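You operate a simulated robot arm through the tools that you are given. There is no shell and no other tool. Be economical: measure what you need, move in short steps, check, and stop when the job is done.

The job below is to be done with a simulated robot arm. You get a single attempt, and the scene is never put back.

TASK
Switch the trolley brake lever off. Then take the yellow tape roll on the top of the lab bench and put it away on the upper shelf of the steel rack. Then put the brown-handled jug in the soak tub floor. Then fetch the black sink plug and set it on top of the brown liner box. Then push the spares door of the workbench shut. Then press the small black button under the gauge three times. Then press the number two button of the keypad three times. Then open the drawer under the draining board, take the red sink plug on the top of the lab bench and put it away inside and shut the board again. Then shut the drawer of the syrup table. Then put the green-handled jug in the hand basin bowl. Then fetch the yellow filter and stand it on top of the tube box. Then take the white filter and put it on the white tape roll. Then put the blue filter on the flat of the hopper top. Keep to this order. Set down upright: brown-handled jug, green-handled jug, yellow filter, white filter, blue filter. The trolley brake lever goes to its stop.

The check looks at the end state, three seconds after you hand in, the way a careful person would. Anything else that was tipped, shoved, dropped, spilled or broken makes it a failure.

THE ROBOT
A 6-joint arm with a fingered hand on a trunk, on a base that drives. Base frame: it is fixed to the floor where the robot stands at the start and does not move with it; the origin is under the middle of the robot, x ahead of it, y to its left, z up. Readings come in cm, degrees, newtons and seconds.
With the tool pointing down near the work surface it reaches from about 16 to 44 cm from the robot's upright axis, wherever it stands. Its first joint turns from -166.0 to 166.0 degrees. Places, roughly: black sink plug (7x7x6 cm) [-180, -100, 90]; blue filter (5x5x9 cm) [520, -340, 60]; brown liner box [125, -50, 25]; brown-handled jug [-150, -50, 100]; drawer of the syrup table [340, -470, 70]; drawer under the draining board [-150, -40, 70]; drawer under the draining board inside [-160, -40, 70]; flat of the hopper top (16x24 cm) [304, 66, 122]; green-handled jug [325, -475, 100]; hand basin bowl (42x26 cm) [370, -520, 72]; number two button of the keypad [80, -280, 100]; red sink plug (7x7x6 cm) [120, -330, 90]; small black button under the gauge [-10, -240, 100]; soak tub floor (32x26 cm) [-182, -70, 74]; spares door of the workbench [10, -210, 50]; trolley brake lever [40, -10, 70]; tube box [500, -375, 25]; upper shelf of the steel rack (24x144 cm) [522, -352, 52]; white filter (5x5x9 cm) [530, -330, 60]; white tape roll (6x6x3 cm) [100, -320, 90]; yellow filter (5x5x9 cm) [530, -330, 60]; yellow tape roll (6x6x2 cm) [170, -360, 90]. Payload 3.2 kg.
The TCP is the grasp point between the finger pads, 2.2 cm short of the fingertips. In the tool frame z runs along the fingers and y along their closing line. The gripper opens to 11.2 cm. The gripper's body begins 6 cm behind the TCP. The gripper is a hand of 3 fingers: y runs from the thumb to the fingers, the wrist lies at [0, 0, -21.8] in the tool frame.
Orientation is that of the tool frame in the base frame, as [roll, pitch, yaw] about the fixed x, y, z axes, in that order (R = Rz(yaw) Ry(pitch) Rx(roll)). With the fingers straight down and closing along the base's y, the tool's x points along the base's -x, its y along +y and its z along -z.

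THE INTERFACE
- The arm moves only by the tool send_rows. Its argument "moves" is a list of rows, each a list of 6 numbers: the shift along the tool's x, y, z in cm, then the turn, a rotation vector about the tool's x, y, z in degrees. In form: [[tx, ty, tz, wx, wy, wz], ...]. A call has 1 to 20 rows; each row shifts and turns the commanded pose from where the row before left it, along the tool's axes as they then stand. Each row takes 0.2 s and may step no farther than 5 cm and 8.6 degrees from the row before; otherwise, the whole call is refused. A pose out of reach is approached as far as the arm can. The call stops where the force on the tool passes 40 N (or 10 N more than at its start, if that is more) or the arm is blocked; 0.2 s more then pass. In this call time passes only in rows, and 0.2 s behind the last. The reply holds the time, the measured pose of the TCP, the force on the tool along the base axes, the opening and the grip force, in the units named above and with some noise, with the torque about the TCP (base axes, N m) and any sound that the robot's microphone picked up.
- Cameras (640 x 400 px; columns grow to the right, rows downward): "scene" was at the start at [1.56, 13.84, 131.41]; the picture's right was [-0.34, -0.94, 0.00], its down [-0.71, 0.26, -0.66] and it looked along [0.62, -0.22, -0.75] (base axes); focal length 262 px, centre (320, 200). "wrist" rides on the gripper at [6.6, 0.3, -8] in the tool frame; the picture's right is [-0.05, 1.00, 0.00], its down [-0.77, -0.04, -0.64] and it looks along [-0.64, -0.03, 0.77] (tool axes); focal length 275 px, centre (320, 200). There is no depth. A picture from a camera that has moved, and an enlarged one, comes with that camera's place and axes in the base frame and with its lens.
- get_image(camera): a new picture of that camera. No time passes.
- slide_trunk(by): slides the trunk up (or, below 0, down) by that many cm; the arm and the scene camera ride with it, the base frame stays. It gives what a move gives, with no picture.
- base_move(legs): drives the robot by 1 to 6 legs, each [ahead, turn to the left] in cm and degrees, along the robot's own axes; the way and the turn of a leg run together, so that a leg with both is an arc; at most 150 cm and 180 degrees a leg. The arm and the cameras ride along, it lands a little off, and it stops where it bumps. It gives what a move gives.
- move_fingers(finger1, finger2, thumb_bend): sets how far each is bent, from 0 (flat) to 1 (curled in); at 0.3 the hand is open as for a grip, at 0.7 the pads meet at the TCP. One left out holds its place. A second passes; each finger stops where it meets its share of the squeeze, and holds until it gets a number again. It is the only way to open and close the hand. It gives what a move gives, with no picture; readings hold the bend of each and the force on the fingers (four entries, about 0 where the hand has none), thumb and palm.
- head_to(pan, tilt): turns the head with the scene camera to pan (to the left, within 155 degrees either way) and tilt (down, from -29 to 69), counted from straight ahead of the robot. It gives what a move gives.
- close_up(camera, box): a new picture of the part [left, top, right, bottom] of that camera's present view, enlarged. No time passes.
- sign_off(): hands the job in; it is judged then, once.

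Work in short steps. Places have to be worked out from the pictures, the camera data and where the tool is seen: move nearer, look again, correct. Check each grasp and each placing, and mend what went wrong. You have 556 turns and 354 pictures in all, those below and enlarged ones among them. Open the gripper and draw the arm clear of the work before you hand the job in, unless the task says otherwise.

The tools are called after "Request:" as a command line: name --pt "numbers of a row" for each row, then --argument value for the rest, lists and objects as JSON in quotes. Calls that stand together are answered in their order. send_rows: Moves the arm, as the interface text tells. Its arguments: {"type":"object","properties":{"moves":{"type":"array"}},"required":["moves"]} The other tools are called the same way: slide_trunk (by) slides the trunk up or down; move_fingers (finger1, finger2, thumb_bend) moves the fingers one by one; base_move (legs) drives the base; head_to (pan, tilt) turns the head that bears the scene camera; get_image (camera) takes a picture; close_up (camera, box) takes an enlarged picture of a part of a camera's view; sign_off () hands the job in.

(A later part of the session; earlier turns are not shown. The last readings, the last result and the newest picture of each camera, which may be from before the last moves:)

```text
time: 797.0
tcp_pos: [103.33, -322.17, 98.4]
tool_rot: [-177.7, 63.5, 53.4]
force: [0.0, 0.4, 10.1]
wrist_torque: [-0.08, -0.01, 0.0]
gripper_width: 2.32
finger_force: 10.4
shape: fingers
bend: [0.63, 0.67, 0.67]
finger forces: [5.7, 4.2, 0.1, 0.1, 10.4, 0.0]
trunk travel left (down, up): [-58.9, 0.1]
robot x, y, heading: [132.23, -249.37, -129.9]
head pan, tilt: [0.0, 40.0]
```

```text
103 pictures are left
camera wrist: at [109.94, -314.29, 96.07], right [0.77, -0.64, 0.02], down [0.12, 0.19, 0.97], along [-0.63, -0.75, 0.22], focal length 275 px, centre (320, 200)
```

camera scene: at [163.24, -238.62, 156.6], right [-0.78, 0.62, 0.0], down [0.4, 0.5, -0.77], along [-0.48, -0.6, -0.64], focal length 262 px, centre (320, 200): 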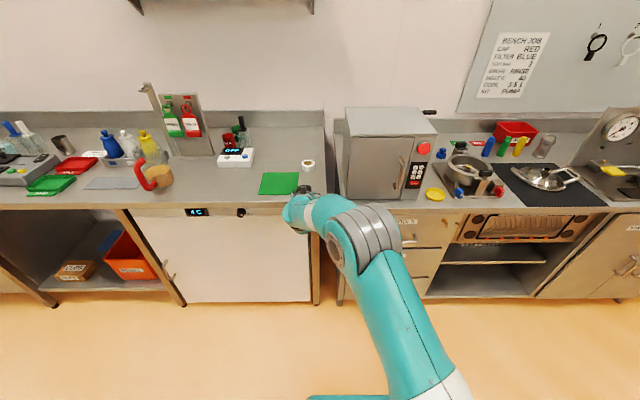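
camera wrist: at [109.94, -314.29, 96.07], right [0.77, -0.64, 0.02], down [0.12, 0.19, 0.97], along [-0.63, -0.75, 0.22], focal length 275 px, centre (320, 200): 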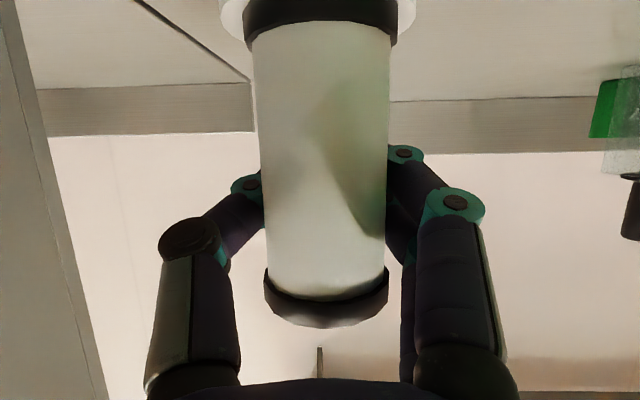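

Now concentric on the roll. I'll release carefully.

Request:
move_fingers --finger1 0.55 --finger2 0.55 --thumb_bend 0.55

Request:
move_fingers --finger1 0.42 --finger2 0.42 --thumb_bend 0.42

Request:
get_image --camera "wrist"

```text
time: 798.0
tcp_pos: [103.38, -322.12, 97.91]
tool_rot: [-177.6, 63.2, 53.6]
force: [-0.8, 0.3, 0.0]
wrist_torque: [-0.03, 0.03, -0.01]
gripper_width: 4.03
finger_force: 0.0
shape: fingers
bend: [0.55, 0.55, 0.55]
finger forces: [0.1, 0.1, 0.0, 0.0, 0.1, 0.1]
trunk travel left (down, up): [-58.9, 0.1]
robot x, y, heading: [132.68, -249.4, -129.8]
head pan, tilt: [0.0, 40.0]
```

```text
time: 799.0
tcp_pos: [103.34, -322.15, 98.21]
tool_rot: [-177.5, 63.2, 53.7]
force: [-0.1, -0.2, -0.8]
wrist_torque: [0.0, 0.03, 0.02]
gripper_width: 7.73
finger_force: 0.1
shape: fingers
bend: [0.42, 0.42, 0.42]
finger forces: [0.1, 0.0, 0.0, 0.0, 0.0, 0.0]
trunk travel left (down, up): [-58.9, 0.1]
robot x, y, heading: [132.59, -249.85, -129.8]
head pan, tilt: [0.0, 40.0]
```

```text
102 pictures are left
camera wrist: at [109.93, -314.35, 95.83], right [0.77, -0.64, 0.02], down [0.12, 0.18, 0.98], along [-0.63, -0.75, 0.22], focal length 275 px, centre (320, 200)
```

wrist: 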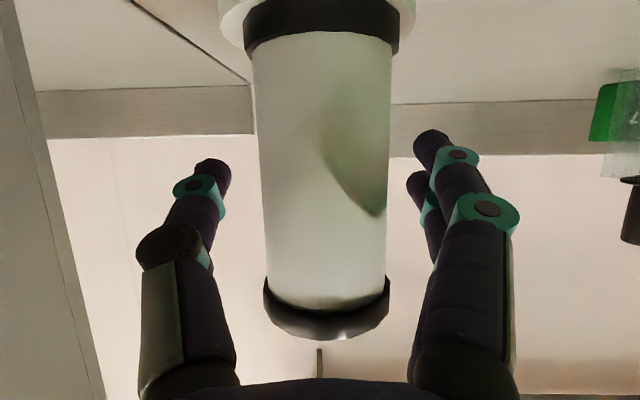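

It stands on the roll. I'll withdraw with the arm straight back, then the base.

Request:
send_rows --pt "1.36 0 -2.68 0 0 0" --pt "1.36 0 -2.68 0 0 0" --pt "1.36 0 -2.68 0 0 0"

Request:
base_move --legs '[[-28, 0]]'

Request:
close_up --camera "scene" --box '[240, 100, 380, 220]'

```text
time: 799.8
tcp_pos: [109.48, -315.17, 98.42]
tool_rot: [-177.6, 63.2, 53.7]
force: [0.1, -0.5, 1.3]
wrist_torque: [0.02, 0.0, 0.02]
gripper_width: 7.77
finger_force: 0.0
shape: fingers
bend: [0.42, 0.42, 0.42]
finger forces: [0.0, 0.1, 0.1, 0.0, 0.0, 0.0]
trunk travel left (down, up): [-58.9, 0.1]
robot x, y, heading: [132.3, -249.74, -129.9]
head pan, tilt: [0.0, 40.0]
```

```text
time: 801.8
tcp_pos: [127.11, -294.05, 98.39]
tool_rot: [-177.6, 63.3, 53.8]
force: [-0.6, -0.3, 0.7]
wrist_torque: [0.02, 0.03, 0.0]
gripper_width: 7.74
finger_force: 0.0
shape: fingers
bend: [0.42, 0.42, 0.42]
finger forces: [0.0, 0.0, 0.1, 0.0, 0.0, 0.0]
trunk travel left (down, up): [-58.9, 0.1]
robot x, y, heading: [150.11, -228.9, -130.1]
head pan, tilt: [0.0, 40.0]
```

```text
3.33 times, centred on (310, 160) of scene
camera zoom: at [161.52, -241.14, 156.61], right [-0.77, 0.64, 0.0], down [0.41, 0.49, -0.77], along [-0.49, -0.59, -0.64], focal length 873 px, centre (353, 333)
```

zoom: 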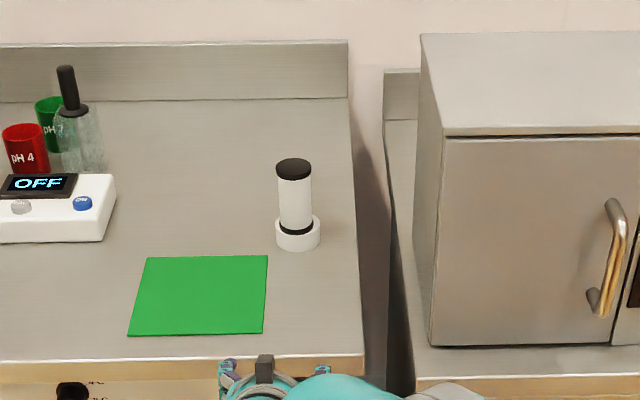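

The white filter stands neatly on the white roll. Last comes the blue filter, so I'll drive back to the rack.

Request:
base_move --legs '[[0, 116], [150, 0], [120, 0], [0, -23]]'

Request:
get_image --camera "scene"

```text
time: 821.0
tcp_pos: [479.97, -314.91, 98.22]
tool_rot: [-177.6, 63.1, 146.3]
force: [1.0, -0.3, -0.6]
wrist_torque: [0.02, 0.0, 0.03]
gripper_width: 7.74
finger_force: 0.0
shape: fingers
bend: [0.42, 0.42, 0.42]
finger forces: [0.0, 0.0, 0.0, 0.0, 0.0, 0.1]
trunk travel left (down, up): [-58.9, 0.1]
robot x, y, heading: [413.62, -294.72, -37.5]
head pan, tilt: [0.0, 40.0]
```

```text
100 pictures are left
camera scene: at [425.71, -283.29, 156.61], right [-0.61, -0.8, 0.0], down [-0.51, 0.39, -0.77], along [0.61, -0.46, -0.64], focal length 262 px, centre (320, 200)
```

scene: 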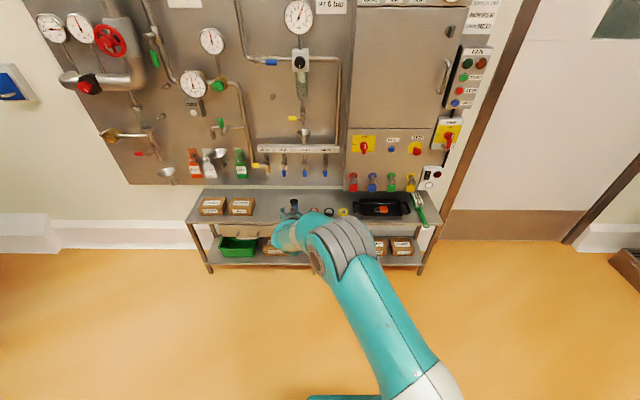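

I'm nearly in line. I'll shift 7 cm left with a small zig, lower the trunk 40 cm, and look.

Request:
base_move --legs '[[0, 40], [11, 0], [0, -40]]'

Request:
slide_trunk --by -40

Request:
get_image --camera "wrist"

Request:
get_image --camera "scene"

```text
time: 825.9
tcp_pos: [491.22, -312.34, 98.19]
tool_rot: [-177.7, 63.2, 147.9]
force: [0.2, 0.4, 0.0]
wrist_torque: [0.02, -0.02, 0.03]
gripper_width: 7.77
finger_force: 0.0
shape: fingers
bend: [0.42, 0.42, 0.42]
finger forces: [0.1, 0.1, 0.1, 0.0, 0.1, 0.0]
trunk travel left (down, up): [-58.9, 0.1]
robot x, y, heading: [424.04, -294.34, -35.6]
head pan, tilt: [0.0, 40.0]
```

```text
time: 829.7
tcp_pos: [491.45, -312.39, 58.33]
tool_rot: [-177.6, 63.2, 147.9]
force: [-0.7, -0.3, -0.7]
wrist_torque: [0.02, 0.0, 0.02]
gripper_width: 7.75
finger_force: 0.0
shape: fingers
bend: [0.42, 0.42, 0.42]
finger forces: [0.0, 0.0, 0.1, 0.0, 0.0, 0.0]
trunk travel left (down, up): [-18.9, 40.1]
robot x, y, heading: [424.47, -294.25, -35.9]
head pan, tilt: [0.0, 40.0]
```

```text
99 pictures are left
camera wrist: at [483.11, -306.33, 56.01], right [0.58, 0.81, 0.02], down [-0.19, 0.11, 0.98], along [0.79, -0.57, 0.22], focal length 275 px, centre (320, 200)
```

wrist: 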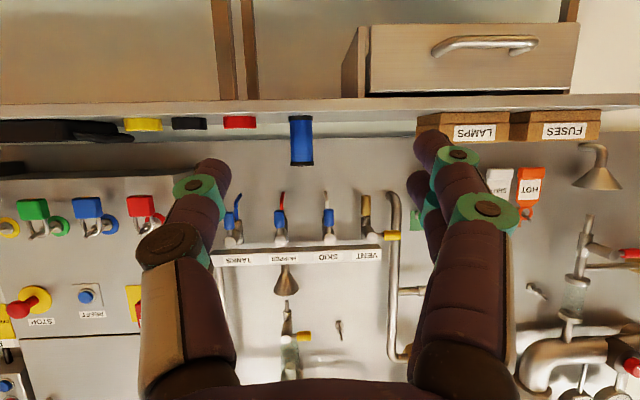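

```text
98 pictures are left
camera scene: at [436.32, -282.17, 116.61], right [-0.58, -0.81, 0.0], down [-0.52, 0.37, -0.77], along [0.62, -0.45, -0.64], focal length 262 px, centre (320, 200)
```

scene: 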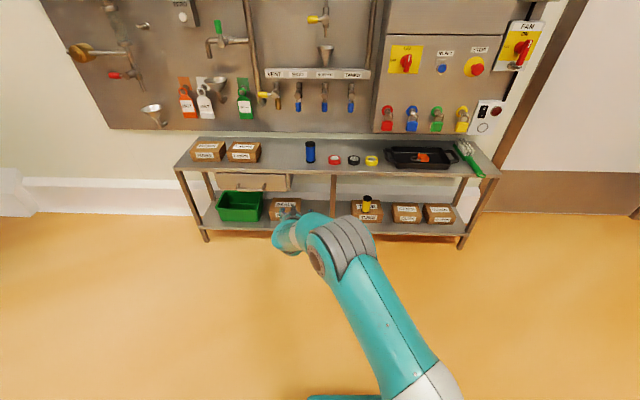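

Blue is slightly right of centre. I'll turn 2° right and drive 28 cm.

Request:
base_move --legs '[[0, -2], [28, 0]]'

Request:
get_image --camera "wrist"

```text
time: 832.0
tcp_pos: [512.31, -330.93, 58.35]
tool_rot: [-177.6, 63.2, 146.0]
force: [0.1, 0.7, -0.1]
wrist_torque: [0.0, 0.0, -0.01]
gripper_width: 7.75
finger_force: 0.0
shape: fingers
bend: [0.42, 0.42, 0.42]
finger forces: [0.0, 0.1, 0.0, 0.0, 0.0, 0.0]
trunk travel left (down, up): [-18.9, 40.1]
robot x, y, heading: [445.81, -310.53, -37.4]
head pan, tilt: [0.0, 40.0]
```

```text
97 pictures are left
camera wrist: at [504.23, -324.82, 56.01], right [0.61, 0.79, 0.02], down [-0.19, 0.12, 0.98], along [0.77, -0.6, 0.22], focal length 275 px, centre (320, 200)
```

wrist: 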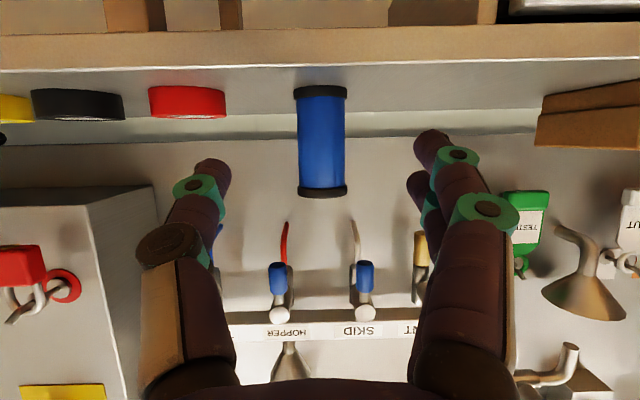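

Centred. I'll drive 10 more, then nudge right 0.8 and advance 4 cm by arm.

Request:
base_move --legs '[[10, 0]]'

Request:
get_image --camera "wrist"

```text
time: 833.2
tcp_pos: [520.07, -337.31, 58.34]
tool_rot: [-177.6, 63.1, 145.9]
force: [-0.1, 0.2, 0.3]
wrist_torque: [0.0, -0.02, 0.0]
gripper_width: 7.74
finger_force: 0.2
shape: fingers
bend: [0.42, 0.42, 0.42]
finger forces: [0.1, 0.0, 0.1, 0.1, 0.0, 0.1]
trunk travel left (down, up): [-18.9, 40.1]
robot x, y, heading: [453.59, -316.74, -37.4]
head pan, tilt: [0.0, 40.0]
```

```text
96 pictures are left
camera wrist: at [512.16, -331.08, 56.01], right [0.61, 0.79, 0.02], down [-0.19, 0.12, 0.98], along [0.77, -0.6, 0.22], focal length 275 px, centre (320, 200)
```

wrist: 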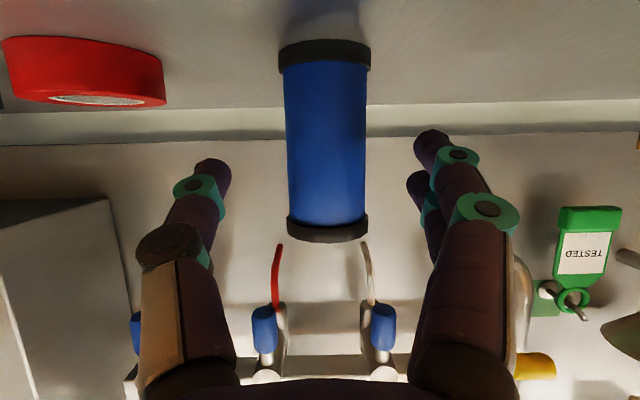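

Centred. I'll advance 4.7 cm and close on it.

Request:
send_rows --pt "-1.06 0 2.1 0 0 0" --pt "-1.06 0 2.1 0 0 0"

Request:
move_fingers --finger1 0.72 --finger2 0.72 --thumb_bend 0.72

Request:
send_rows --pt "-0.9 0 -0.45 0 0 0" --pt "-1.8 0 -0.9 0 0 0" --pt "-1.8 0 -0.9 0 0 0" --pt "-1.8 0 -0.9 0 0 0"

Request:
get_image --camera "wrist"

```text
time: 833.8
tcp_pos: [524.03, -340.11, 58.24]
tool_rot: [-177.6, 63.3, 145.9]
force: [0.6, 0.4, -0.2]
wrist_torque: [0.01, 0.01, 0.01]
gripper_width: 7.74
finger_force: 0.0
shape: fingers
bend: [0.42, 0.42, 0.42]
finger forces: [0.0, 0.0, 0.0, 0.0, 0.0, 0.0]
trunk travel left (down, up): [-18.9, 40.1]
robot x, y, heading: [454.01, -316.54, -37.2]
head pan, tilt: [0.0, 40.0]
```

```text
time: 834.8
tcp_pos: [523.99, -340.02, 58.17]
tool_rot: [-177.5, 63.1, 145.9]
force: [-0.2, -0.3, 0.4]
wrist_torque: [-0.01, 0.0, -0.03]
gripper_width: 2.73
finger_force: 14.7
shape: fingers
bend: [0.63, 0.69, 0.66]
finger forces: [8.5, 5.4, 0.0, 0.0, 14.6, 0.1]
trunk travel left (down, up): [-18.9, 40.1]
robot x, y, heading: [454.08, -317.08, -37.5]
head pan, tilt: [0.0, 40.0]
```

```text
time: 835.8
tcp_pos: [524.22, -340.09, 65.38]
tool_rot: [-177.6, 63.2, 146.0]
force: [-0.2, 0.7, -1.1]
wrist_torque: [0.01, 0.06, -0.01]
gripper_width: 2.7
finger_force: 14.2
shape: fingers
bend: [0.63, 0.69, 0.66]
finger forces: [8.2, 5.5, 0.0, 0.0, 14.3, 0.0]
trunk travel left (down, up): [-18.9, 40.1]
robot x, y, heading: [453.69, -317.05, -37.5]
head pan, tilt: [0.0, 40.0]
```

```text
95 pictures are left
camera wrist: at [516.09, -333.77, 63.01], right [0.61, 0.79, 0.02], down [-0.19, 0.12, 0.98], along [0.77, -0.6, 0.22], focal length 275 px, centre (320, 200)
```

wrist: 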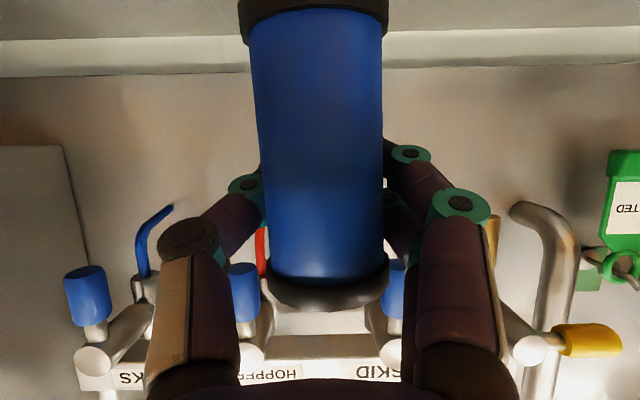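

The blue filter is held. I'll back off and turn toward the hopper area to look.

Request:
base_move --legs '[[-45, 0], [0, 145]]'

Request:
slide_trunk --by 40

Request:
head_to --pan 0 --tilt 22

Request:
get_image --camera "scene"

```text
time: 844.4
tcp_pos: [375.48, -229.23, 65.24]
tool_rot: [-177.6, 63.2, -70.5]
force: [0.1, 0.6, -1.0]
wrist_torque: [0.0, 0.01, 0.0]
gripper_width: 2.7
finger_force: 13.8
shape: fingers
bend: [0.63, 0.69, 0.66]
finger forces: [7.9, 5.1, 0.0, 0.0, 13.8, 0.0]
trunk travel left (down, up): [-18.9, 40.1]
robot x, y, heading: [417.99, -289.85, 106.1]
head pan, tilt: [0.0, 40.0]
```

```text
time: 848.2
tcp_pos: [375.58, -229.34, 105.21]
tool_rot: [-177.7, 63.1, -70.4]
force: [-0.2, 0.2, -0.8]
wrist_torque: [0.0, 0.0, 0.01]
gripper_width: 2.68
finger_force: 13.5
shape: fingers
bend: [0.63, 0.69, 0.66]
finger forces: [8.0, 5.1, 0.0, 0.0, 13.8, 0.0]
trunk travel left (down, up): [-58.9, 0.1]
robot x, y, heading: [418.16, -289.41, 106.0]
head pan, tilt: [0.0, 40.0]
```

```text
time: 849.0
tcp_pos: [375.47, -229.41, 105.25]
tool_rot: [-177.6, 63.2, -70.4]
force: [0.3, 0.5, -1.1]
wrist_torque: [-0.03, 0.03, 0.01]
gripper_width: 2.7
finger_force: 13.2
shape: fingers
bend: [0.63, 0.69, 0.66]
finger forces: [7.9, 5.0, 0.0, 0.1, 13.9, 0.0]
trunk travel left (down, up): [-58.9, 0.1]
robot x, y, heading: [418.28, -289.58, 106.2]
head pan, tilt: [0.0, 22.0]
```

```text
94 pictures are left
camera scene: at [401.7, -291.17, 159.41], right [0.96, 0.28, 0.0], down [0.1, -0.36, -0.93], along [-0.26, 0.89, -0.38], focal length 262 px, centre (320, 200)
```

scene: 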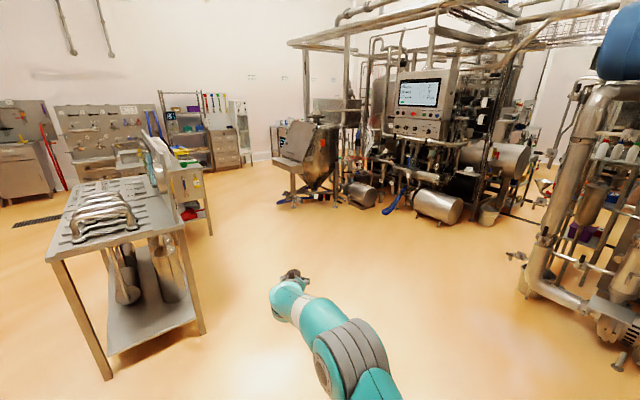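

I'll zoom on the hopper.

Request:
close_up --camera "scene" --box '[260, 90, 400, 220]'

```text
3.08 times, centred on (330, 155) of scene
camera zoom: at [401.7, -291.17, 159.41], right [0.96, 0.28, 0.0], down [0.1, -0.36, -0.93], along [-0.26, 0.89, -0.38], focal length 806 px, centre (289, 338)
```

zoom: 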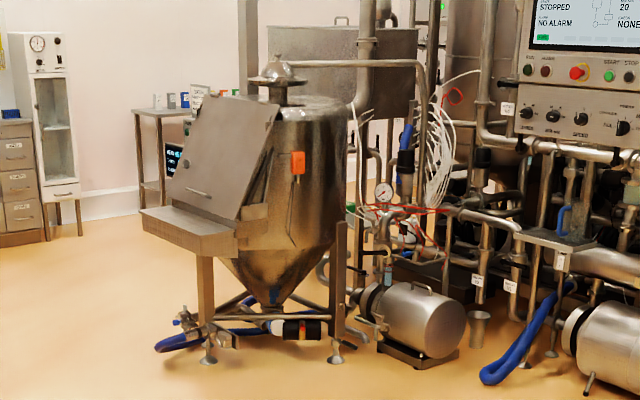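

The hopper is a vessel with a front box and tray. I'll drive closer along a clear line (past the end of the long table), then face it.

Request:
base_move --legs '[[0, 15], [150, 0], [60, 0], [0, -65]]'

Request:
get_image --camera "scene"

```text
time: 863.0
tcp_pos: [325.0, -42.32, 105.23]
tool_rot: [-177.6, 63.2, -118.1]
force: [-0.2, 0.5, 0.0]
wrist_torque: [-0.01, 0.02, -0.01]
gripper_width: 2.64
finger_force: 13.0
shape: fingers
bend: [0.63, 0.69, 0.66]
finger forces: [7.8, 5.0, 0.0, 0.0, 13.5, 0.0]
trunk travel left (down, up): [-58.9, 0.1]
robot x, y, heading: [309.11, -114.68, 58.4]
head pan, tilt: [0.0, 22.0]
```

```text
92 pictures are left
camera scene: at [297.19, -103.18, 159.42], right [0.85, -0.52, 0.0], down [-0.2, -0.32, -0.93], along [0.48, 0.79, -0.37], focal length 262 px, centre (320, 200)
```

scene: 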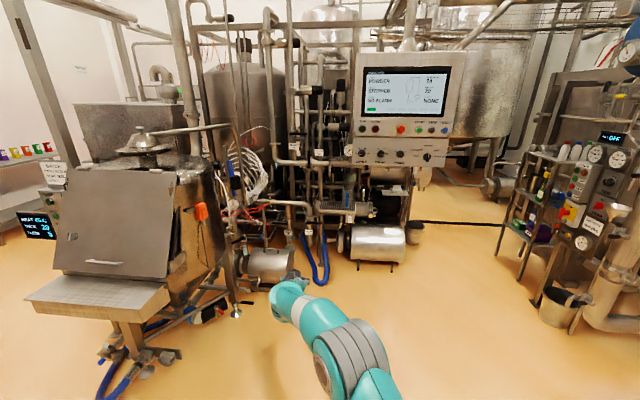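

The hopper's slanted front is now close on the left. I'll zoom on its top.

Request:
close_up --camera "scene" --box '[20, 110, 220, 300]'

```text
2.11 times, centred on (120, 205) of scene
camera zoom: at [297.19, -103.18, 159.42], right [0.85, -0.52, 0.0], down [-0.2, -0.32, -0.93], along [0.48, 0.79, -0.37], focal length 551 px, centre (741, 190)
```

zoom: 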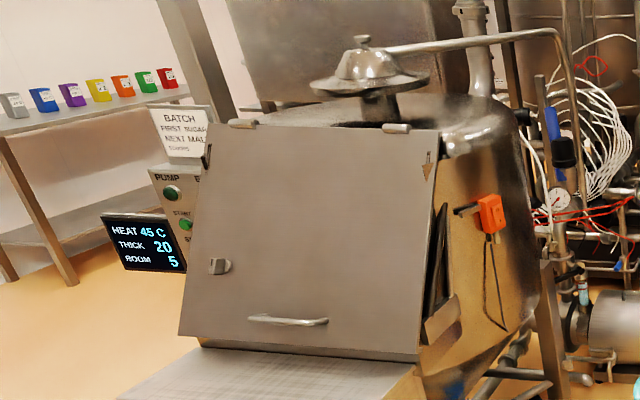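

I need a closer, squarer view. I'll drive to stand in front of the hopper, facing it.

Request:
base_move --legs '[[0, 73], [90, 0], [0, -79]]'

Request:
head_to --pan 5 --tilt 25

Request:
get_image --camera "scene"

```text
time: 874.2
tcp_pos: [275.3, 21.7, 105.24]
tool_rot: [-177.7, 63.2, -125.0]
force: [-0.6, -0.4, -1.3]
wrist_torque: [-0.01, 0.03, -0.01]
gripper_width: 2.65
finger_force: 12.1
shape: fingers
bend: [0.64, 0.69, 0.66]
finger forces: [7.3, 4.8, 0.0, 0.1, 12.9, 0.0]
trunk travel left (down, up): [-58.9, 0.1]
robot x, y, heading: [250.92, -48.27, 51.3]
head pan, tilt: [0.0, 22.0]
```

```text
time: 874.9
tcp_pos: [275.33, 21.41, 105.31]
tool_rot: [-177.6, 63.3, -125.0]
force: [0.0, -0.1, -2.0]
wrist_torque: [0.02, -0.03, 0.02]
gripper_width: 2.65
finger_force: 12.0
shape: fingers
bend: [0.64, 0.69, 0.66]
finger forces: [7.3, 4.8, 0.0, 0.0, 13.0, 0.0]
trunk travel left (down, up): [-58.9, 0.1]
robot x, y, heading: [251.16, -48.4, 51.3]
head pan, tilt: [5.0, 25.0]
```

```text
90 pictures are left
camera scene: at [239.59, -35.1, 158.94], right [0.83, -0.55, 0.0], down [-0.23, -0.35, -0.91], along [0.5, 0.76, -0.42], focal length 262 px, centre (320, 200)
```

scene: 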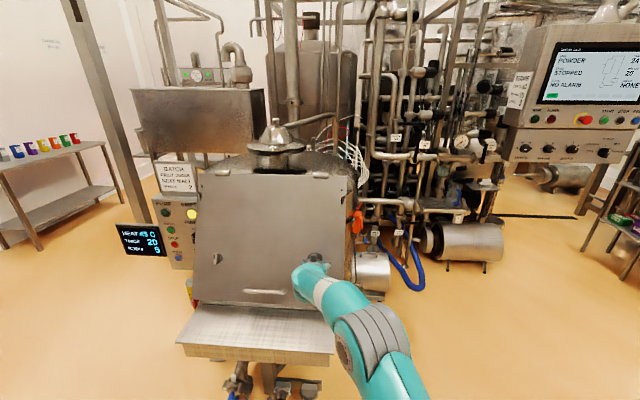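

Now directly in front. I'll zoom on the hopper's top.

Request:
close_up --camera "scene" --box '[180, 110, 380, 230]'

```text
3.20 times, centred on (280, 170) of scene
camera zoom: at [239.59, -35.1, 158.94], right [0.83, -0.55, 0.0], down [-0.23, -0.35, -0.91], along [0.5, 0.76, -0.42], focal length 838 px, centre (448, 296)
```

zoom: 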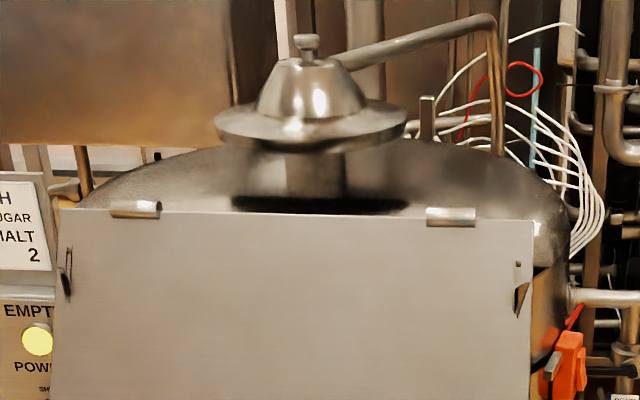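

The free flat is the vessel top right of the capped neck, around [304,66]. I'll raise the hand 30 cm so I can move closer safely.

Request:
send_rows --pt "-3.8 0 -1.95 0 0 0" --pt "-3.8 0 -1.95 0 0 0" --pt "-3.8 0 -1.95 0 0 0" --pt "-3.8 0 -1.95 0 0 0" --pt "-3.8 0 -1.95 0 0 0" --pt "-3.8 0 -1.95 0 0 0" --pt "-3.8 0 -1.95 0 0 0"

Request:
get_image --camera "wrist"

```text
time: 876.5
tcp_pos: [273.72, 17.5, 132.08]
tool_rot: [-177.7, 63.1, -124.9]
force: [-0.1, -0.8, -1.5]
wrist_torque: [0.0, -0.02, -0.01]
gripper_width: 2.51
finger_force: 11.6
shape: fingers
bend: [0.65, 0.69, 0.67]
finger forces: [6.8, 5.1, 0.0, 0.0, 11.9, 0.1]
out of reach, approached as far as the arm can: row 6, 7
trunk travel left (down, up): [-58.9, 0.1]
robot x, y, heading: [251.08, -48.62, 51.7]
head pan, tilt: [5.0, 25.0]
```

```text
88 pictures are left
camera wrist: at [267.36, 9.64, 129.8], right [-0.78, 0.62, 0.02], down [-0.12, -0.19, 0.98], along [0.61, 0.76, 0.22], focal length 275 px, centre (320, 200)
```

wrist: 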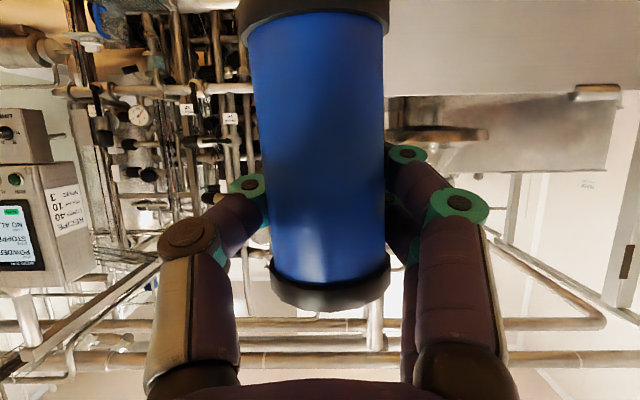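

The neck's brim takes the middle, and the flat lies right of it near F 204, L 237 at z≈122, too far to reach over the front tray. I'll approach from the hopper's right side. First I'll pull the arm in, centre it, and raise it.

Request:
send_rows --pt "1.0 -3.5 -3 0 0 0" --pt "1.0 -3.5 -3 0 0 0" --pt "0.5 -3.5 -3 0 0 0" --pt "-2.5 -3 -2.5 0 0 0" --pt "-3.5 0 -1.8 0 0 0"

Request:
base_move --legs '[[-15, 0], [0, -90], [48, 0]]'

Request:
head_to --pan 90 --tilt 30

Request:
get_image --camera "scene"

```text
time: 877.7
tcp_pos: [278.43, 6.08, 143.62]
tool_rot: [-177.7, 63.1, -125.0]
force: [-0.5, 0.3, -0.4]
wrist_torque: [0.0, 0.02, -0.02]
gripper_width: 2.44
finger_force: 11.5
shape: fingers
bend: [0.65, 0.7, 0.67]
finger forces: [6.4, 4.8, 0.0, 0.1, 11.7, 0.0]
out of reach, approached as far as the arm can: row 1, 2, 3, 4, 5
trunk travel left (down, up): [-58.9, 0.1]
robot x, y, heading: [250.97, -48.42, 51.6]
head pan, tilt: [5.0, 25.0]
```

```text
time: 885.4
tcp_pos: [331.45, -121.16, 143.55]
tool_rot: [-177.7, 63.3, 142.7]
force: [0.2, -0.4, -0.2]
wrist_torque: [0.03, 0.0, -0.03]
gripper_width: 2.42
finger_force: 11.5
shape: fingers
bend: [0.65, 0.7, 0.67]
finger forces: [6.3, 4.8, 0.0, 0.0, 11.3, 0.0]
trunk travel left (down, up): [-58.9, 0.1]
robot x, y, heading: [278.31, -91.21, -41.1]
head pan, tilt: [5.0, 25.0]
```

```text
time: 887.0
tcp_pos: [331.38, -121.09, 143.59]
tool_rot: [-177.7, 63.3, 142.6]
force: [0.6, -0.1, 0.3]
wrist_torque: [-0.01, 0.03, -0.01]
gripper_width: 2.4
finger_force: 11.6
shape: fingers
bend: [0.65, 0.7, 0.67]
finger forces: [6.4, 4.8, 0.1, 0.0, 11.5, 0.0]
trunk travel left (down, up): [-58.9, 0.1]
robot x, y, heading: [277.85, -91.54, -41.0]
head pan, tilt: [90.0, 30.0]
```

```text
87 pictures are left
camera scene: at [290.7, -68.14, 158.14], right [0.76, -0.65, 0.0], down [-0.33, -0.38, -0.87], along [0.57, 0.65, -0.5], focal length 262 px, centre (320, 200)
```

scene: 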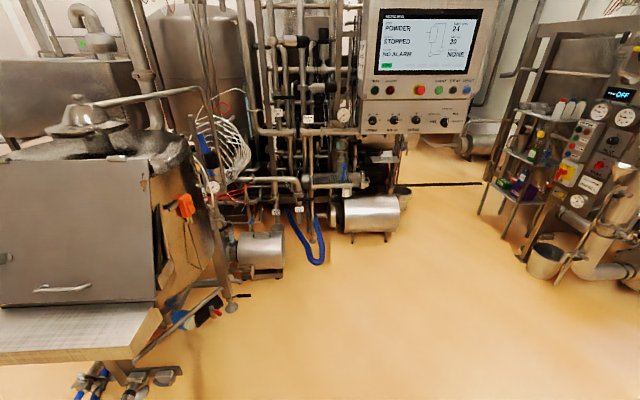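

The zone right of the hopper is free up to about L 262. I'll turn to face away and reverse into it in two steps, checking midway.

Request:
base_move --legs '[[0, -81.5], [-90, 0]]'

Request:
head_to --pan -150 --tilt 40

Request:
get_image --camera "scene"

Request:
head_to --pan 150 --tilt 40

Request:
get_image --camera "scene"

```text
time: 895.3
tcp_pos: [305.03, -72.12, 143.68]
tool_rot: [-177.7, 63.1, 60.2]
force: [0.4, -0.3, -1.6]
wrist_torque: [-0.01, -0.02, 0.03]
gripper_width: 2.39
finger_force: 11.1
shape: fingers
bend: [0.65, 0.7, 0.67]
finger forces: [6.3, 4.7, 0.0, 0.1, 11.3, 0.0]
trunk travel left (down, up): [-58.9, 0.1]
robot x, y, heading: [327.59, -15.93, -123.3]
head pan, tilt: [90.0, 30.0]
```

```text
time: 898.7
tcp_pos: [304.96, -72.34, 143.56]
tool_rot: [-177.7, 63.1, 60.2]
force: [0.8, 0.2, -1.2]
wrist_torque: [-0.04, 0.01, 0.0]
gripper_width: 2.38
finger_force: 10.9
shape: fingers
bend: [0.65, 0.7, 0.67]
finger forces: [6.3, 4.6, 0.0, 0.0, 11.4, 0.1]
trunk travel left (down, up): [-58.9, 0.1]
robot x, y, heading: [327.46, -15.74, -123.1]
head pan, tilt: [-150.0, 40.0]
```

```text
86 pictures are left
camera scene: at [345.32, -11.3, 156.61], right [1.0, -0.06, 0.0], down [-0.04, -0.64, -0.77], along [0.04, 0.76, -0.64], focal length 262 px, centre (320, 200)
```

scene: 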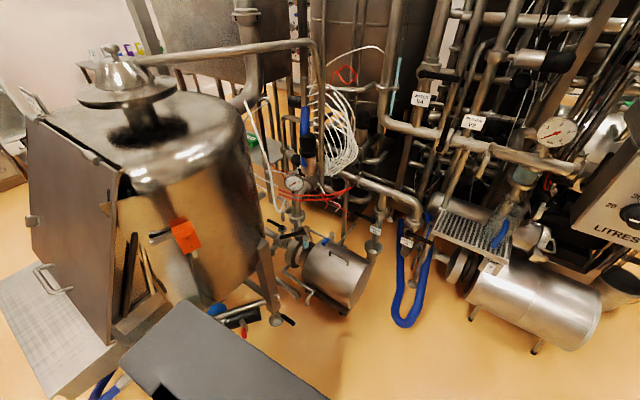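

```text
time: 902.8
tcp_pos: [305.0, -72.21, 143.69]
tool_rot: [-177.7, 63.2, 60.2]
force: [0.0, -0.5, -0.8]
wrist_torque: [0.03, 0.01, -0.03]
gripper_width: 2.4
finger_force: 11.4
shape: fingers
bend: [0.65, 0.7, 0.67]
finger forces: [6.3, 4.7, 0.0, 0.0, 11.3, 0.0]
trunk travel left (down, up): [-58.9, 0.1]
robot x, y, heading: [327.62, -15.92, -123.1]
head pan, tilt: [150.0, 40.0]
```

```text
85 pictures are left
camera scene: at [352.44, -15.97, 156.6], right [0.45, -0.89, 0.0], down [-0.57, -0.29, -0.77], along [0.68, 0.34, -0.64], focal length 262 px, centre (320, 200)
```

scene: 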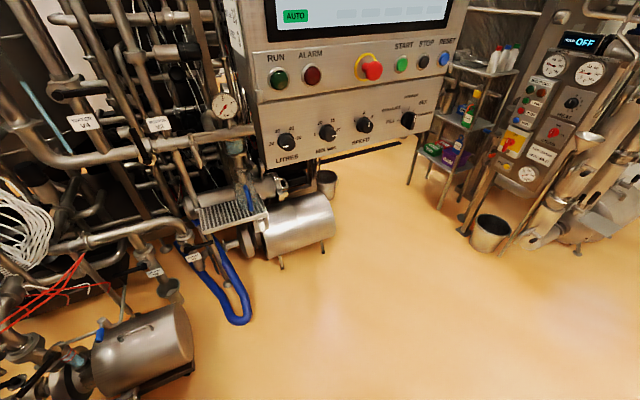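

I now see the hopper top well: vessel top centre near [297,68], cap brim about 14.5 cm radius around [292,73], and free flat toward me. My target is [303.8,58.8]. I'll reverse 55 cm more and turn to face it.

Request:
base_move --legs '[[-54, 0], [0, -94]]'

Request:
head_to --pan 0 --tilt 40

Request:
get_image --camera "scene"

```text
time: 909.8
tcp_pos: [302.1, 55.53, 143.72]
tool_rot: [-177.8, 63.2, -34.0]
force: [0.5, 0.7, -0.6]
wrist_torque: [0.01, -0.01, 0.0]
gripper_width: 2.37
finger_force: 10.8
shape: fingers
bend: [0.65, 0.7, 0.67]
finger forces: [6.1, 4.8, 0.0, 0.1, 11.3, 0.0]
trunk travel left (down, up): [-58.9, 0.1]
robot x, y, heading: [356.78, 28.67, 142.7]
head pan, tilt: [150.0, 40.0]
```

```text
time: 912.2
tcp_pos: [302.07, 55.57, 143.5]
tool_rot: [-177.8, 63.2, -34.0]
force: [0.0, -0.9, -1.2]
wrist_torque: [0.04, 0.03, -0.02]
gripper_width: 2.38
finger_force: 11.0
shape: fingers
bend: [0.65, 0.7, 0.67]
finger forces: [6.2, 4.7, 0.0, 0.0, 11.1, 0.0]
trunk travel left (down, up): [-58.9, 0.1]
robot x, y, heading: [356.74, 28.86, 142.5]
head pan, tilt: [0.0, 40.0]
```

```text
84 pictures are left
camera scene: at [345.06, 17.2, 156.6], right [0.61, 0.79, 0.0], down [0.51, -0.39, -0.77], along [-0.61, 0.47, -0.64], focal length 262 px, centre (320, 200)
```

scene: 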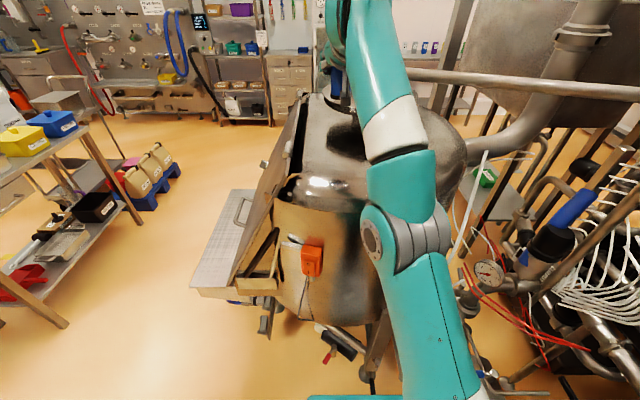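

I'm in place, with the hand above the hopper top. I'll check with close views before lowering.

Request:
close_up --camera "scene" --box '[260, 40, 480, 220]'

Request:
get_image --camera "wrist"

```text
2.22 times, centred on (370, 130) of scene
camera zoom: at [345.06, 17.2, 156.6], right [0.61, 0.79, 0.0], down [0.51, -0.39, -0.77], along [-0.61, 0.47, -0.64], focal length 582 px, centre (209, 356)
```

zoom: 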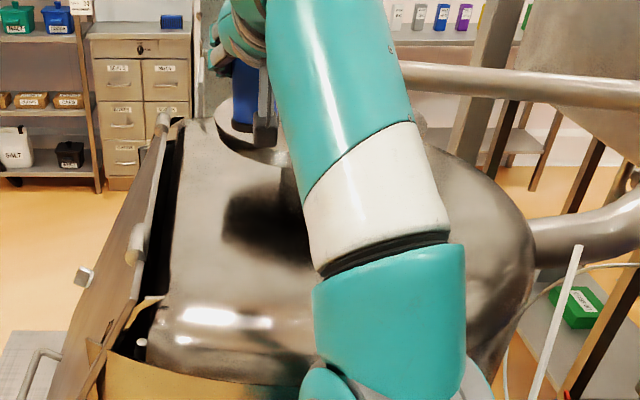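

```text
82 pictures are left
camera wrist: at [310.16, 49.34, 141.37], right [-0.61, -0.8, 0.02], down [0.19, -0.12, 0.98], along [-0.77, 0.59, 0.22], focal length 275 px, centre (320, 200)
```

wrist: 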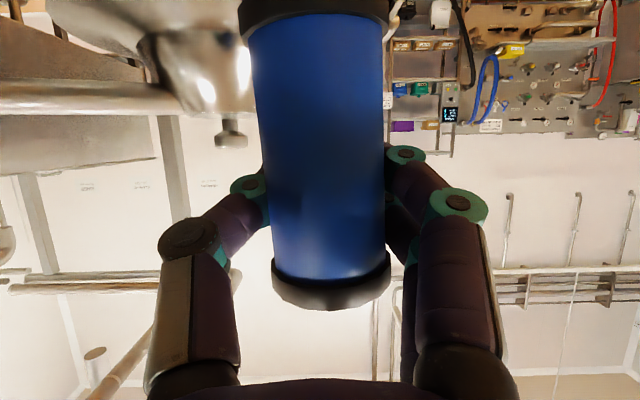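

The landing spot is on the open flat between lid edge and cap. I'll shift 2.8 cm right and lower the trunk 10 cm, then check.

Request:
send_rows --pt "0 -2.8 0 0 0 0"

Request:
slide_trunk --by -10

Request:
get_image --camera "wrist"

Request:
close_up --camera "scene" --box '[260, 40, 480, 220]'

```text
time: 912.6
tcp_pos: [303.8, 58.02, 143.79]
tool_rot: [-177.8, 63.1, -34.2]
force: [-0.2, -0.4, -0.6]
wrist_torque: [0.0, 0.01, 0.0]
gripper_width: 2.37
finger_force: 11.3
shape: fingers
bend: [0.65, 0.7, 0.67]
finger forces: [6.0, 4.6, 0.0, 0.0, 11.0, 0.1]
trunk travel left (down, up): [-58.9, 0.1]
robot x, y, heading: [356.5, 28.66, 142.6]
head pan, tilt: [0.0, 40.0]
```

```text
time: 913.9
tcp_pos: [303.67, 58.03, 133.72]
tool_rot: [-177.8, 63.1, -34.0]
force: [-0.5, -0.4, -1.0]
wrist_torque: [-0.02, -0.01, -0.01]
gripper_width: 2.36
finger_force: 10.9
shape: fingers
bend: [0.65, 0.7, 0.67]
finger forces: [6.1, 4.7, 0.0, 0.1, 11.1, 0.0]
trunk travel left (down, up): [-48.9, 10.1]
robot x, y, heading: [356.93, 28.88, 142.8]
head pan, tilt: [0.0, 40.0]
```

```text
81 pictures are left
camera wrist: at [311.78, 51.77, 131.52], right [-0.61, -0.8, 0.02], down [0.19, -0.11, 0.98], along [-0.77, 0.6, 0.22], focal length 275 px, centre (320, 200)
```

wrist: 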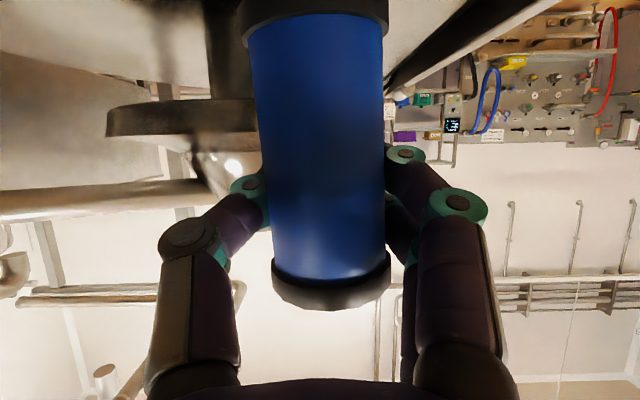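

```text
2.22 times, centred on (370, 130) of scene
camera zoom: at [345.08, 17.21, 146.61], right [0.61, 0.79, 0.0], down [0.51, -0.39, -0.77], along [-0.61, 0.47, -0.64], focal length 582 px, centre (209, 356)
```

zoom: 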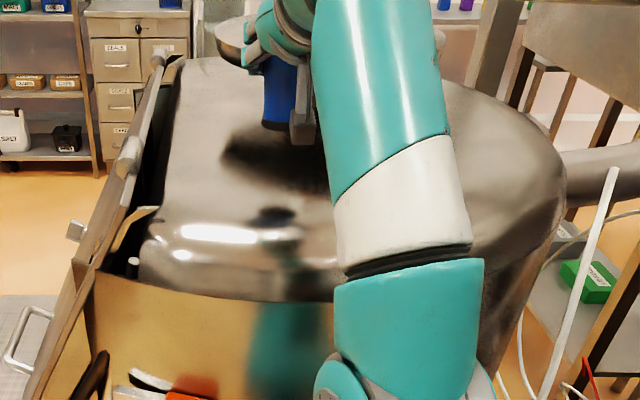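

Clear of the brim with about 5 cm to spare. I'll lower 4 cm, then small steps to contact.

Request:
send_rows --pt "1.34 0 0.68 0 0 0" --pt "1.34 0 0.68 0 0 0" --pt "0.9 0 0.45 0 0 0" --pt "0.45 0 0.23 0 0 0"

Request:
close_up --camera "scene" --box '[280, 50, 420, 170]'

```text
time: 914.9
tcp_pos: [301.8, 59.01, 131.8]
tool_rot: [-177.7, 62.9, -33.9]
force: [0.4, 0.1, -0.8]
wrist_torque: [-0.01, 0.04, 0.0]
gripper_width: 2.35
finger_force: 10.9
shape: fingers
bend: [0.65, 0.7, 0.67]
finger forces: [6.1, 4.6, 0.1, 0.0, 11.0, 0.0]
out of reach, approached as far as the arm can: row 1, 2, 3, 4
trunk travel left (down, up): [-48.9, 10.1]
robot x, y, heading: [356.97, 28.76, 142.8]
head pan, tilt: [0.0, 40.0]
```

```text
3.33 times, centred on (350, 110) of scene
camera zoom: at [345.06, 17.21, 146.61], right [0.61, 0.79, 0.0], down [0.51, -0.39, -0.77], along [-0.61, 0.47, -0.64], focal length 873 px, centre (220, 500)
```

zoom: 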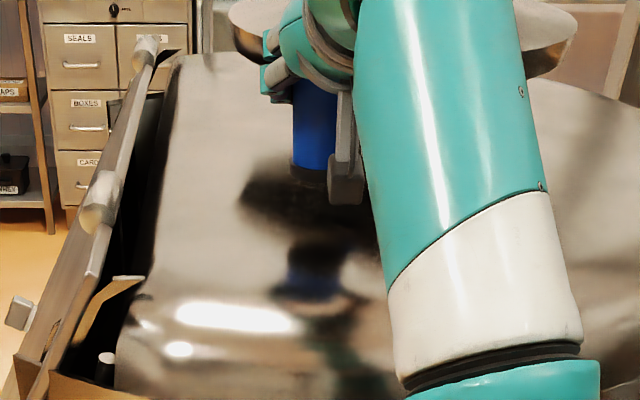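

The arm ran out of downward travel and slid 2 cm forward. I'll undo that move and lower with the trunk instead.

Request:
send_rows --pt "-1.34 0 -0.68 0 0 0" --pt "-1.34 0 -0.68 0 0 0" --pt "-1.35 0 -0.68 0 0 0"

Request:
slide_trunk --by -3.5

Request:
get_image --camera "wrist"

```text
time: 915.7
tcp_pos: [302.7, 57.99, 133.39]
tool_rot: [-177.7, 62.9, -34.0]
force: [0.4, 0.0, -1.6]
wrist_torque: [0.0, 0.03, 0.01]
gripper_width: 2.36
finger_force: 10.6
shape: fingers
bend: [0.65, 0.7, 0.67]
finger forces: [6.1, 4.5, 0.0, 0.1, 11.0, 0.0]
out of reach, approached as far as the arm can: row 1, 2, 3
trunk travel left (down, up): [-48.9, 10.1]
robot x, y, heading: [356.79, 28.65, 142.5]
head pan, tilt: [0.0, 40.0]
```

```text
time: 916.5
tcp_pos: [302.72, 58.03, 129.81]
tool_rot: [-177.7, 63.1, -34.0]
force: [0.7, -0.2, -0.4]
wrist_torque: [0.0, 0.01, -0.02]
gripper_width: 2.36
finger_force: 10.3
shape: fingers
bend: [0.65, 0.7, 0.67]
finger forces: [6.1, 4.6, 0.0, 0.1, 11.0, 0.1]
trunk travel left (down, up): [-45.4, 13.6]
robot x, y, heading: [357.14, 29.02, 142.8]
head pan, tilt: [0.0, 40.0]
```

```text
78 pictures are left
camera wrist: at [310.76, 51.89, 127.56], right [-0.61, -0.8, 0.02], down [0.19, -0.11, 0.98], along [-0.77, 0.6, 0.22], focal length 275 px, centre (320, 200)
```

wrist: 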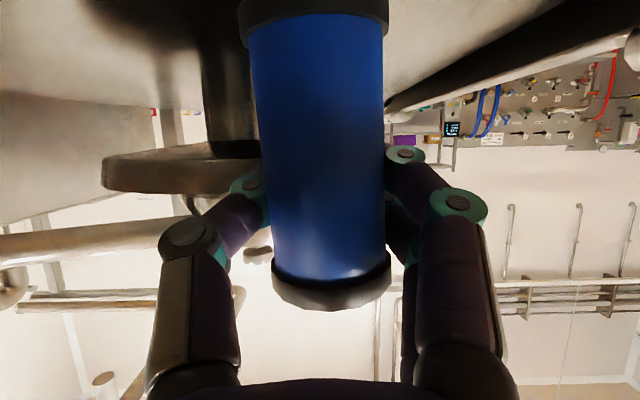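

Base is at about z 123.6. I'll lower the trunk in small increments until contact.

Request:
slide_trunk --by -0.8

Request:
slide_trunk --by -0.5

```text
time: 917.1
tcp_pos: [302.67, 58.13, 128.99]
tool_rot: [-177.7, 63.2, -34.0]
force: [-0.6, -0.2, 0.1]
wrist_torque: [0.0, 0.0, -0.02]
gripper_width: 2.36
finger_force: 10.7
shape: fingers
bend: [0.65, 0.7, 0.67]
finger forces: [6.0, 4.7, 0.1, 0.0, 11.0, 0.1]
trunk travel left (down, up): [-44.6, 14.4]
robot x, y, heading: [356.91, 29.02, 142.6]
head pan, tilt: [0.0, 40.0]
```

```text
time: 917.6
tcp_pos: [302.67, 58.03, 128.67]
tool_rot: [-177.7, 63.2, -34.0]
force: [-0.3, 1.0, 6.3]
wrist_torque: [0.0, 0.09, -0.04]
gripper_width: 2.38
finger_force: 11.4
shape: fingers
bend: [0.65, 0.7, 0.67]
finger forces: [6.6, 4.4, 0.1, 0.1, 11.9, 0.1]
trunk travel left (down, up): [-44.1, 14.9]
robot x, y, heading: [357.01, 29.15, 142.6]
head pan, tilt: [0.0, 40.0]
```

Contact at 6 N, right at the expected height. I'll add a tiny bit for seating, check, and release.

Request:
slide_trunk --by -0.2

Request:
get_image --camera "wrist"

Request:
move_fingers --finger1 0.55 --finger2 0.55 --thumb_bend 0.55

Request:
get_image --camera "wrist"

```text
time: 918.1
tcp_pos: [302.74, 58.04, 128.44]
tool_rot: [-177.7, 63.1, -34.2]
force: [-0.1, 2.6, 11.8]
wrist_torque: [-0.03, 0.18, -0.09]
gripper_width: 2.35
finger_force: 12.6
shape: fingers
bend: [0.66, 0.7, 0.67]
finger forces: [7.4, 4.6, 0.0, 0.1, 13.0, 0.0]
trunk travel left (down, up): [-43.9, 15.1]
robot x, y, heading: [356.8, 29.15, 142.3]
head pan, tilt: [0.0, 40.0]
```

```text
77 pictures are left
camera wrist: at [310.92, 51.93, 126.19], right [-0.61, -0.79, 0.02], down [0.19, -0.12, 0.98], along [-0.77, 0.6, 0.22], focal length 275 px, centre (320, 200)
```

wrist: 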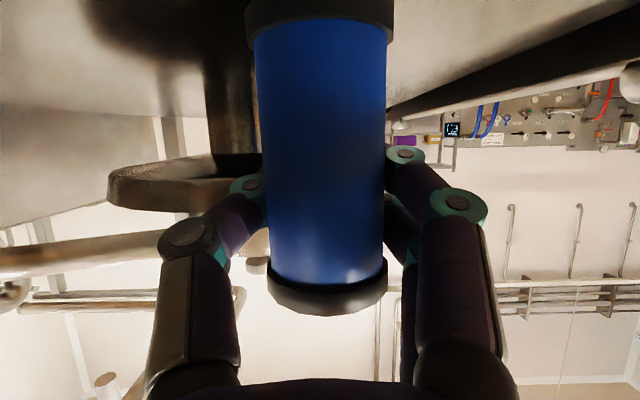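

```text
time: 919.1
tcp_pos: [302.73, 58.02, 128.24]
tool_rot: [-177.7, 63.2, -34.1]
force: [0.1, -0.3, 0.6]
wrist_torque: [0.03, 0.0, 0.02]
gripper_width: 4.04
finger_force: 0.0
shape: fingers
bend: [0.55, 0.55, 0.55]
finger forces: [0.1, 0.1, 0.0, 0.0, 0.0, 0.0]
trunk travel left (down, up): [-43.9, 15.1]
robot x, y, heading: [357.09, 28.91, 142.5]
head pan, tilt: [0.0, 40.0]
```

```text
76 pictures are left
camera wrist: at [310.76, 51.88, 126.06], right [-0.61, -0.8, 0.02], down [0.19, -0.11, 0.98], along [-0.77, 0.6, 0.22], focal length 275 px, centre (320, 200)
```

wrist: 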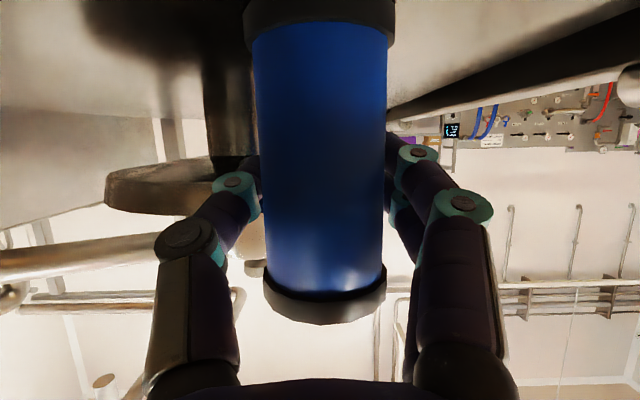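

Standing free. I'll open wider and withdraw straight back with the base.

Request:
move_fingers --finger1 0.4 --finger2 0.4 --thumb_bend 0.4

Request:
base_move --legs '[[-12, 0]]'

Request:
get_image --camera "wrist"

```text
time: 920.1
tcp_pos: [302.72, 57.9, 128.38]
tool_rot: [-177.6, 63.1, -34.0]
force: [1.2, 1.1, -0.8]
wrist_torque: [-0.01, 0.01, -0.01]
gripper_width: 8.32
finger_force: 0.1
shape: fingers
bend: [0.4, 0.4, 0.4]
finger forces: [0.0, 0.0, 0.1, 0.0, 0.0, 0.1]
trunk travel left (down, up): [-43.9, 15.1]
robot x, y, heading: [356.71, 29.07, 142.5]
head pan, tilt: [0.0, 40.0]
```

```text
time: 921.4
tcp_pos: [312.33, 50.67, 128.37]
tool_rot: [-177.7, 63.1, -33.9]
force: [-0.2, 0.0, -0.4]
wrist_torque: [0.0, 0.02, -0.01]
gripper_width: 8.33
finger_force: 0.1
shape: fingers
bend: [0.4, 0.4, 0.4]
finger forces: [0.1, 0.1, 0.0, 0.0, 0.0, 0.1]
trunk travel left (down, up): [-43.9, 15.1]
robot x, y, heading: [366.34, 21.66, 142.5]
head pan, tilt: [0.0, 40.0]
```

```text
75 pictures are left
camera wrist: at [320.41, 44.52, 126.1], right [-0.61, -0.8, 0.02], down [0.19, -0.11, 0.98], along [-0.77, 0.6, 0.22], focal length 275 px, centre (320, 200)
```

wrist: 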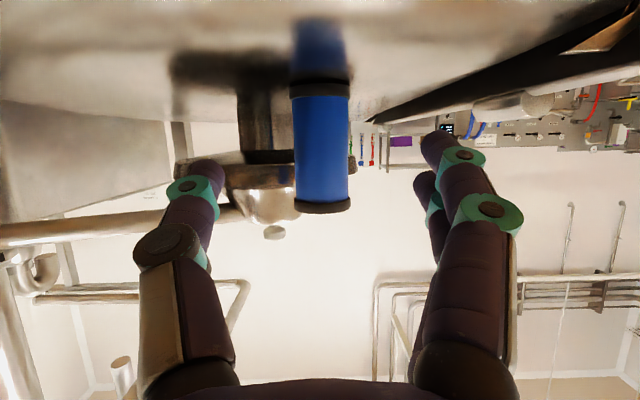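

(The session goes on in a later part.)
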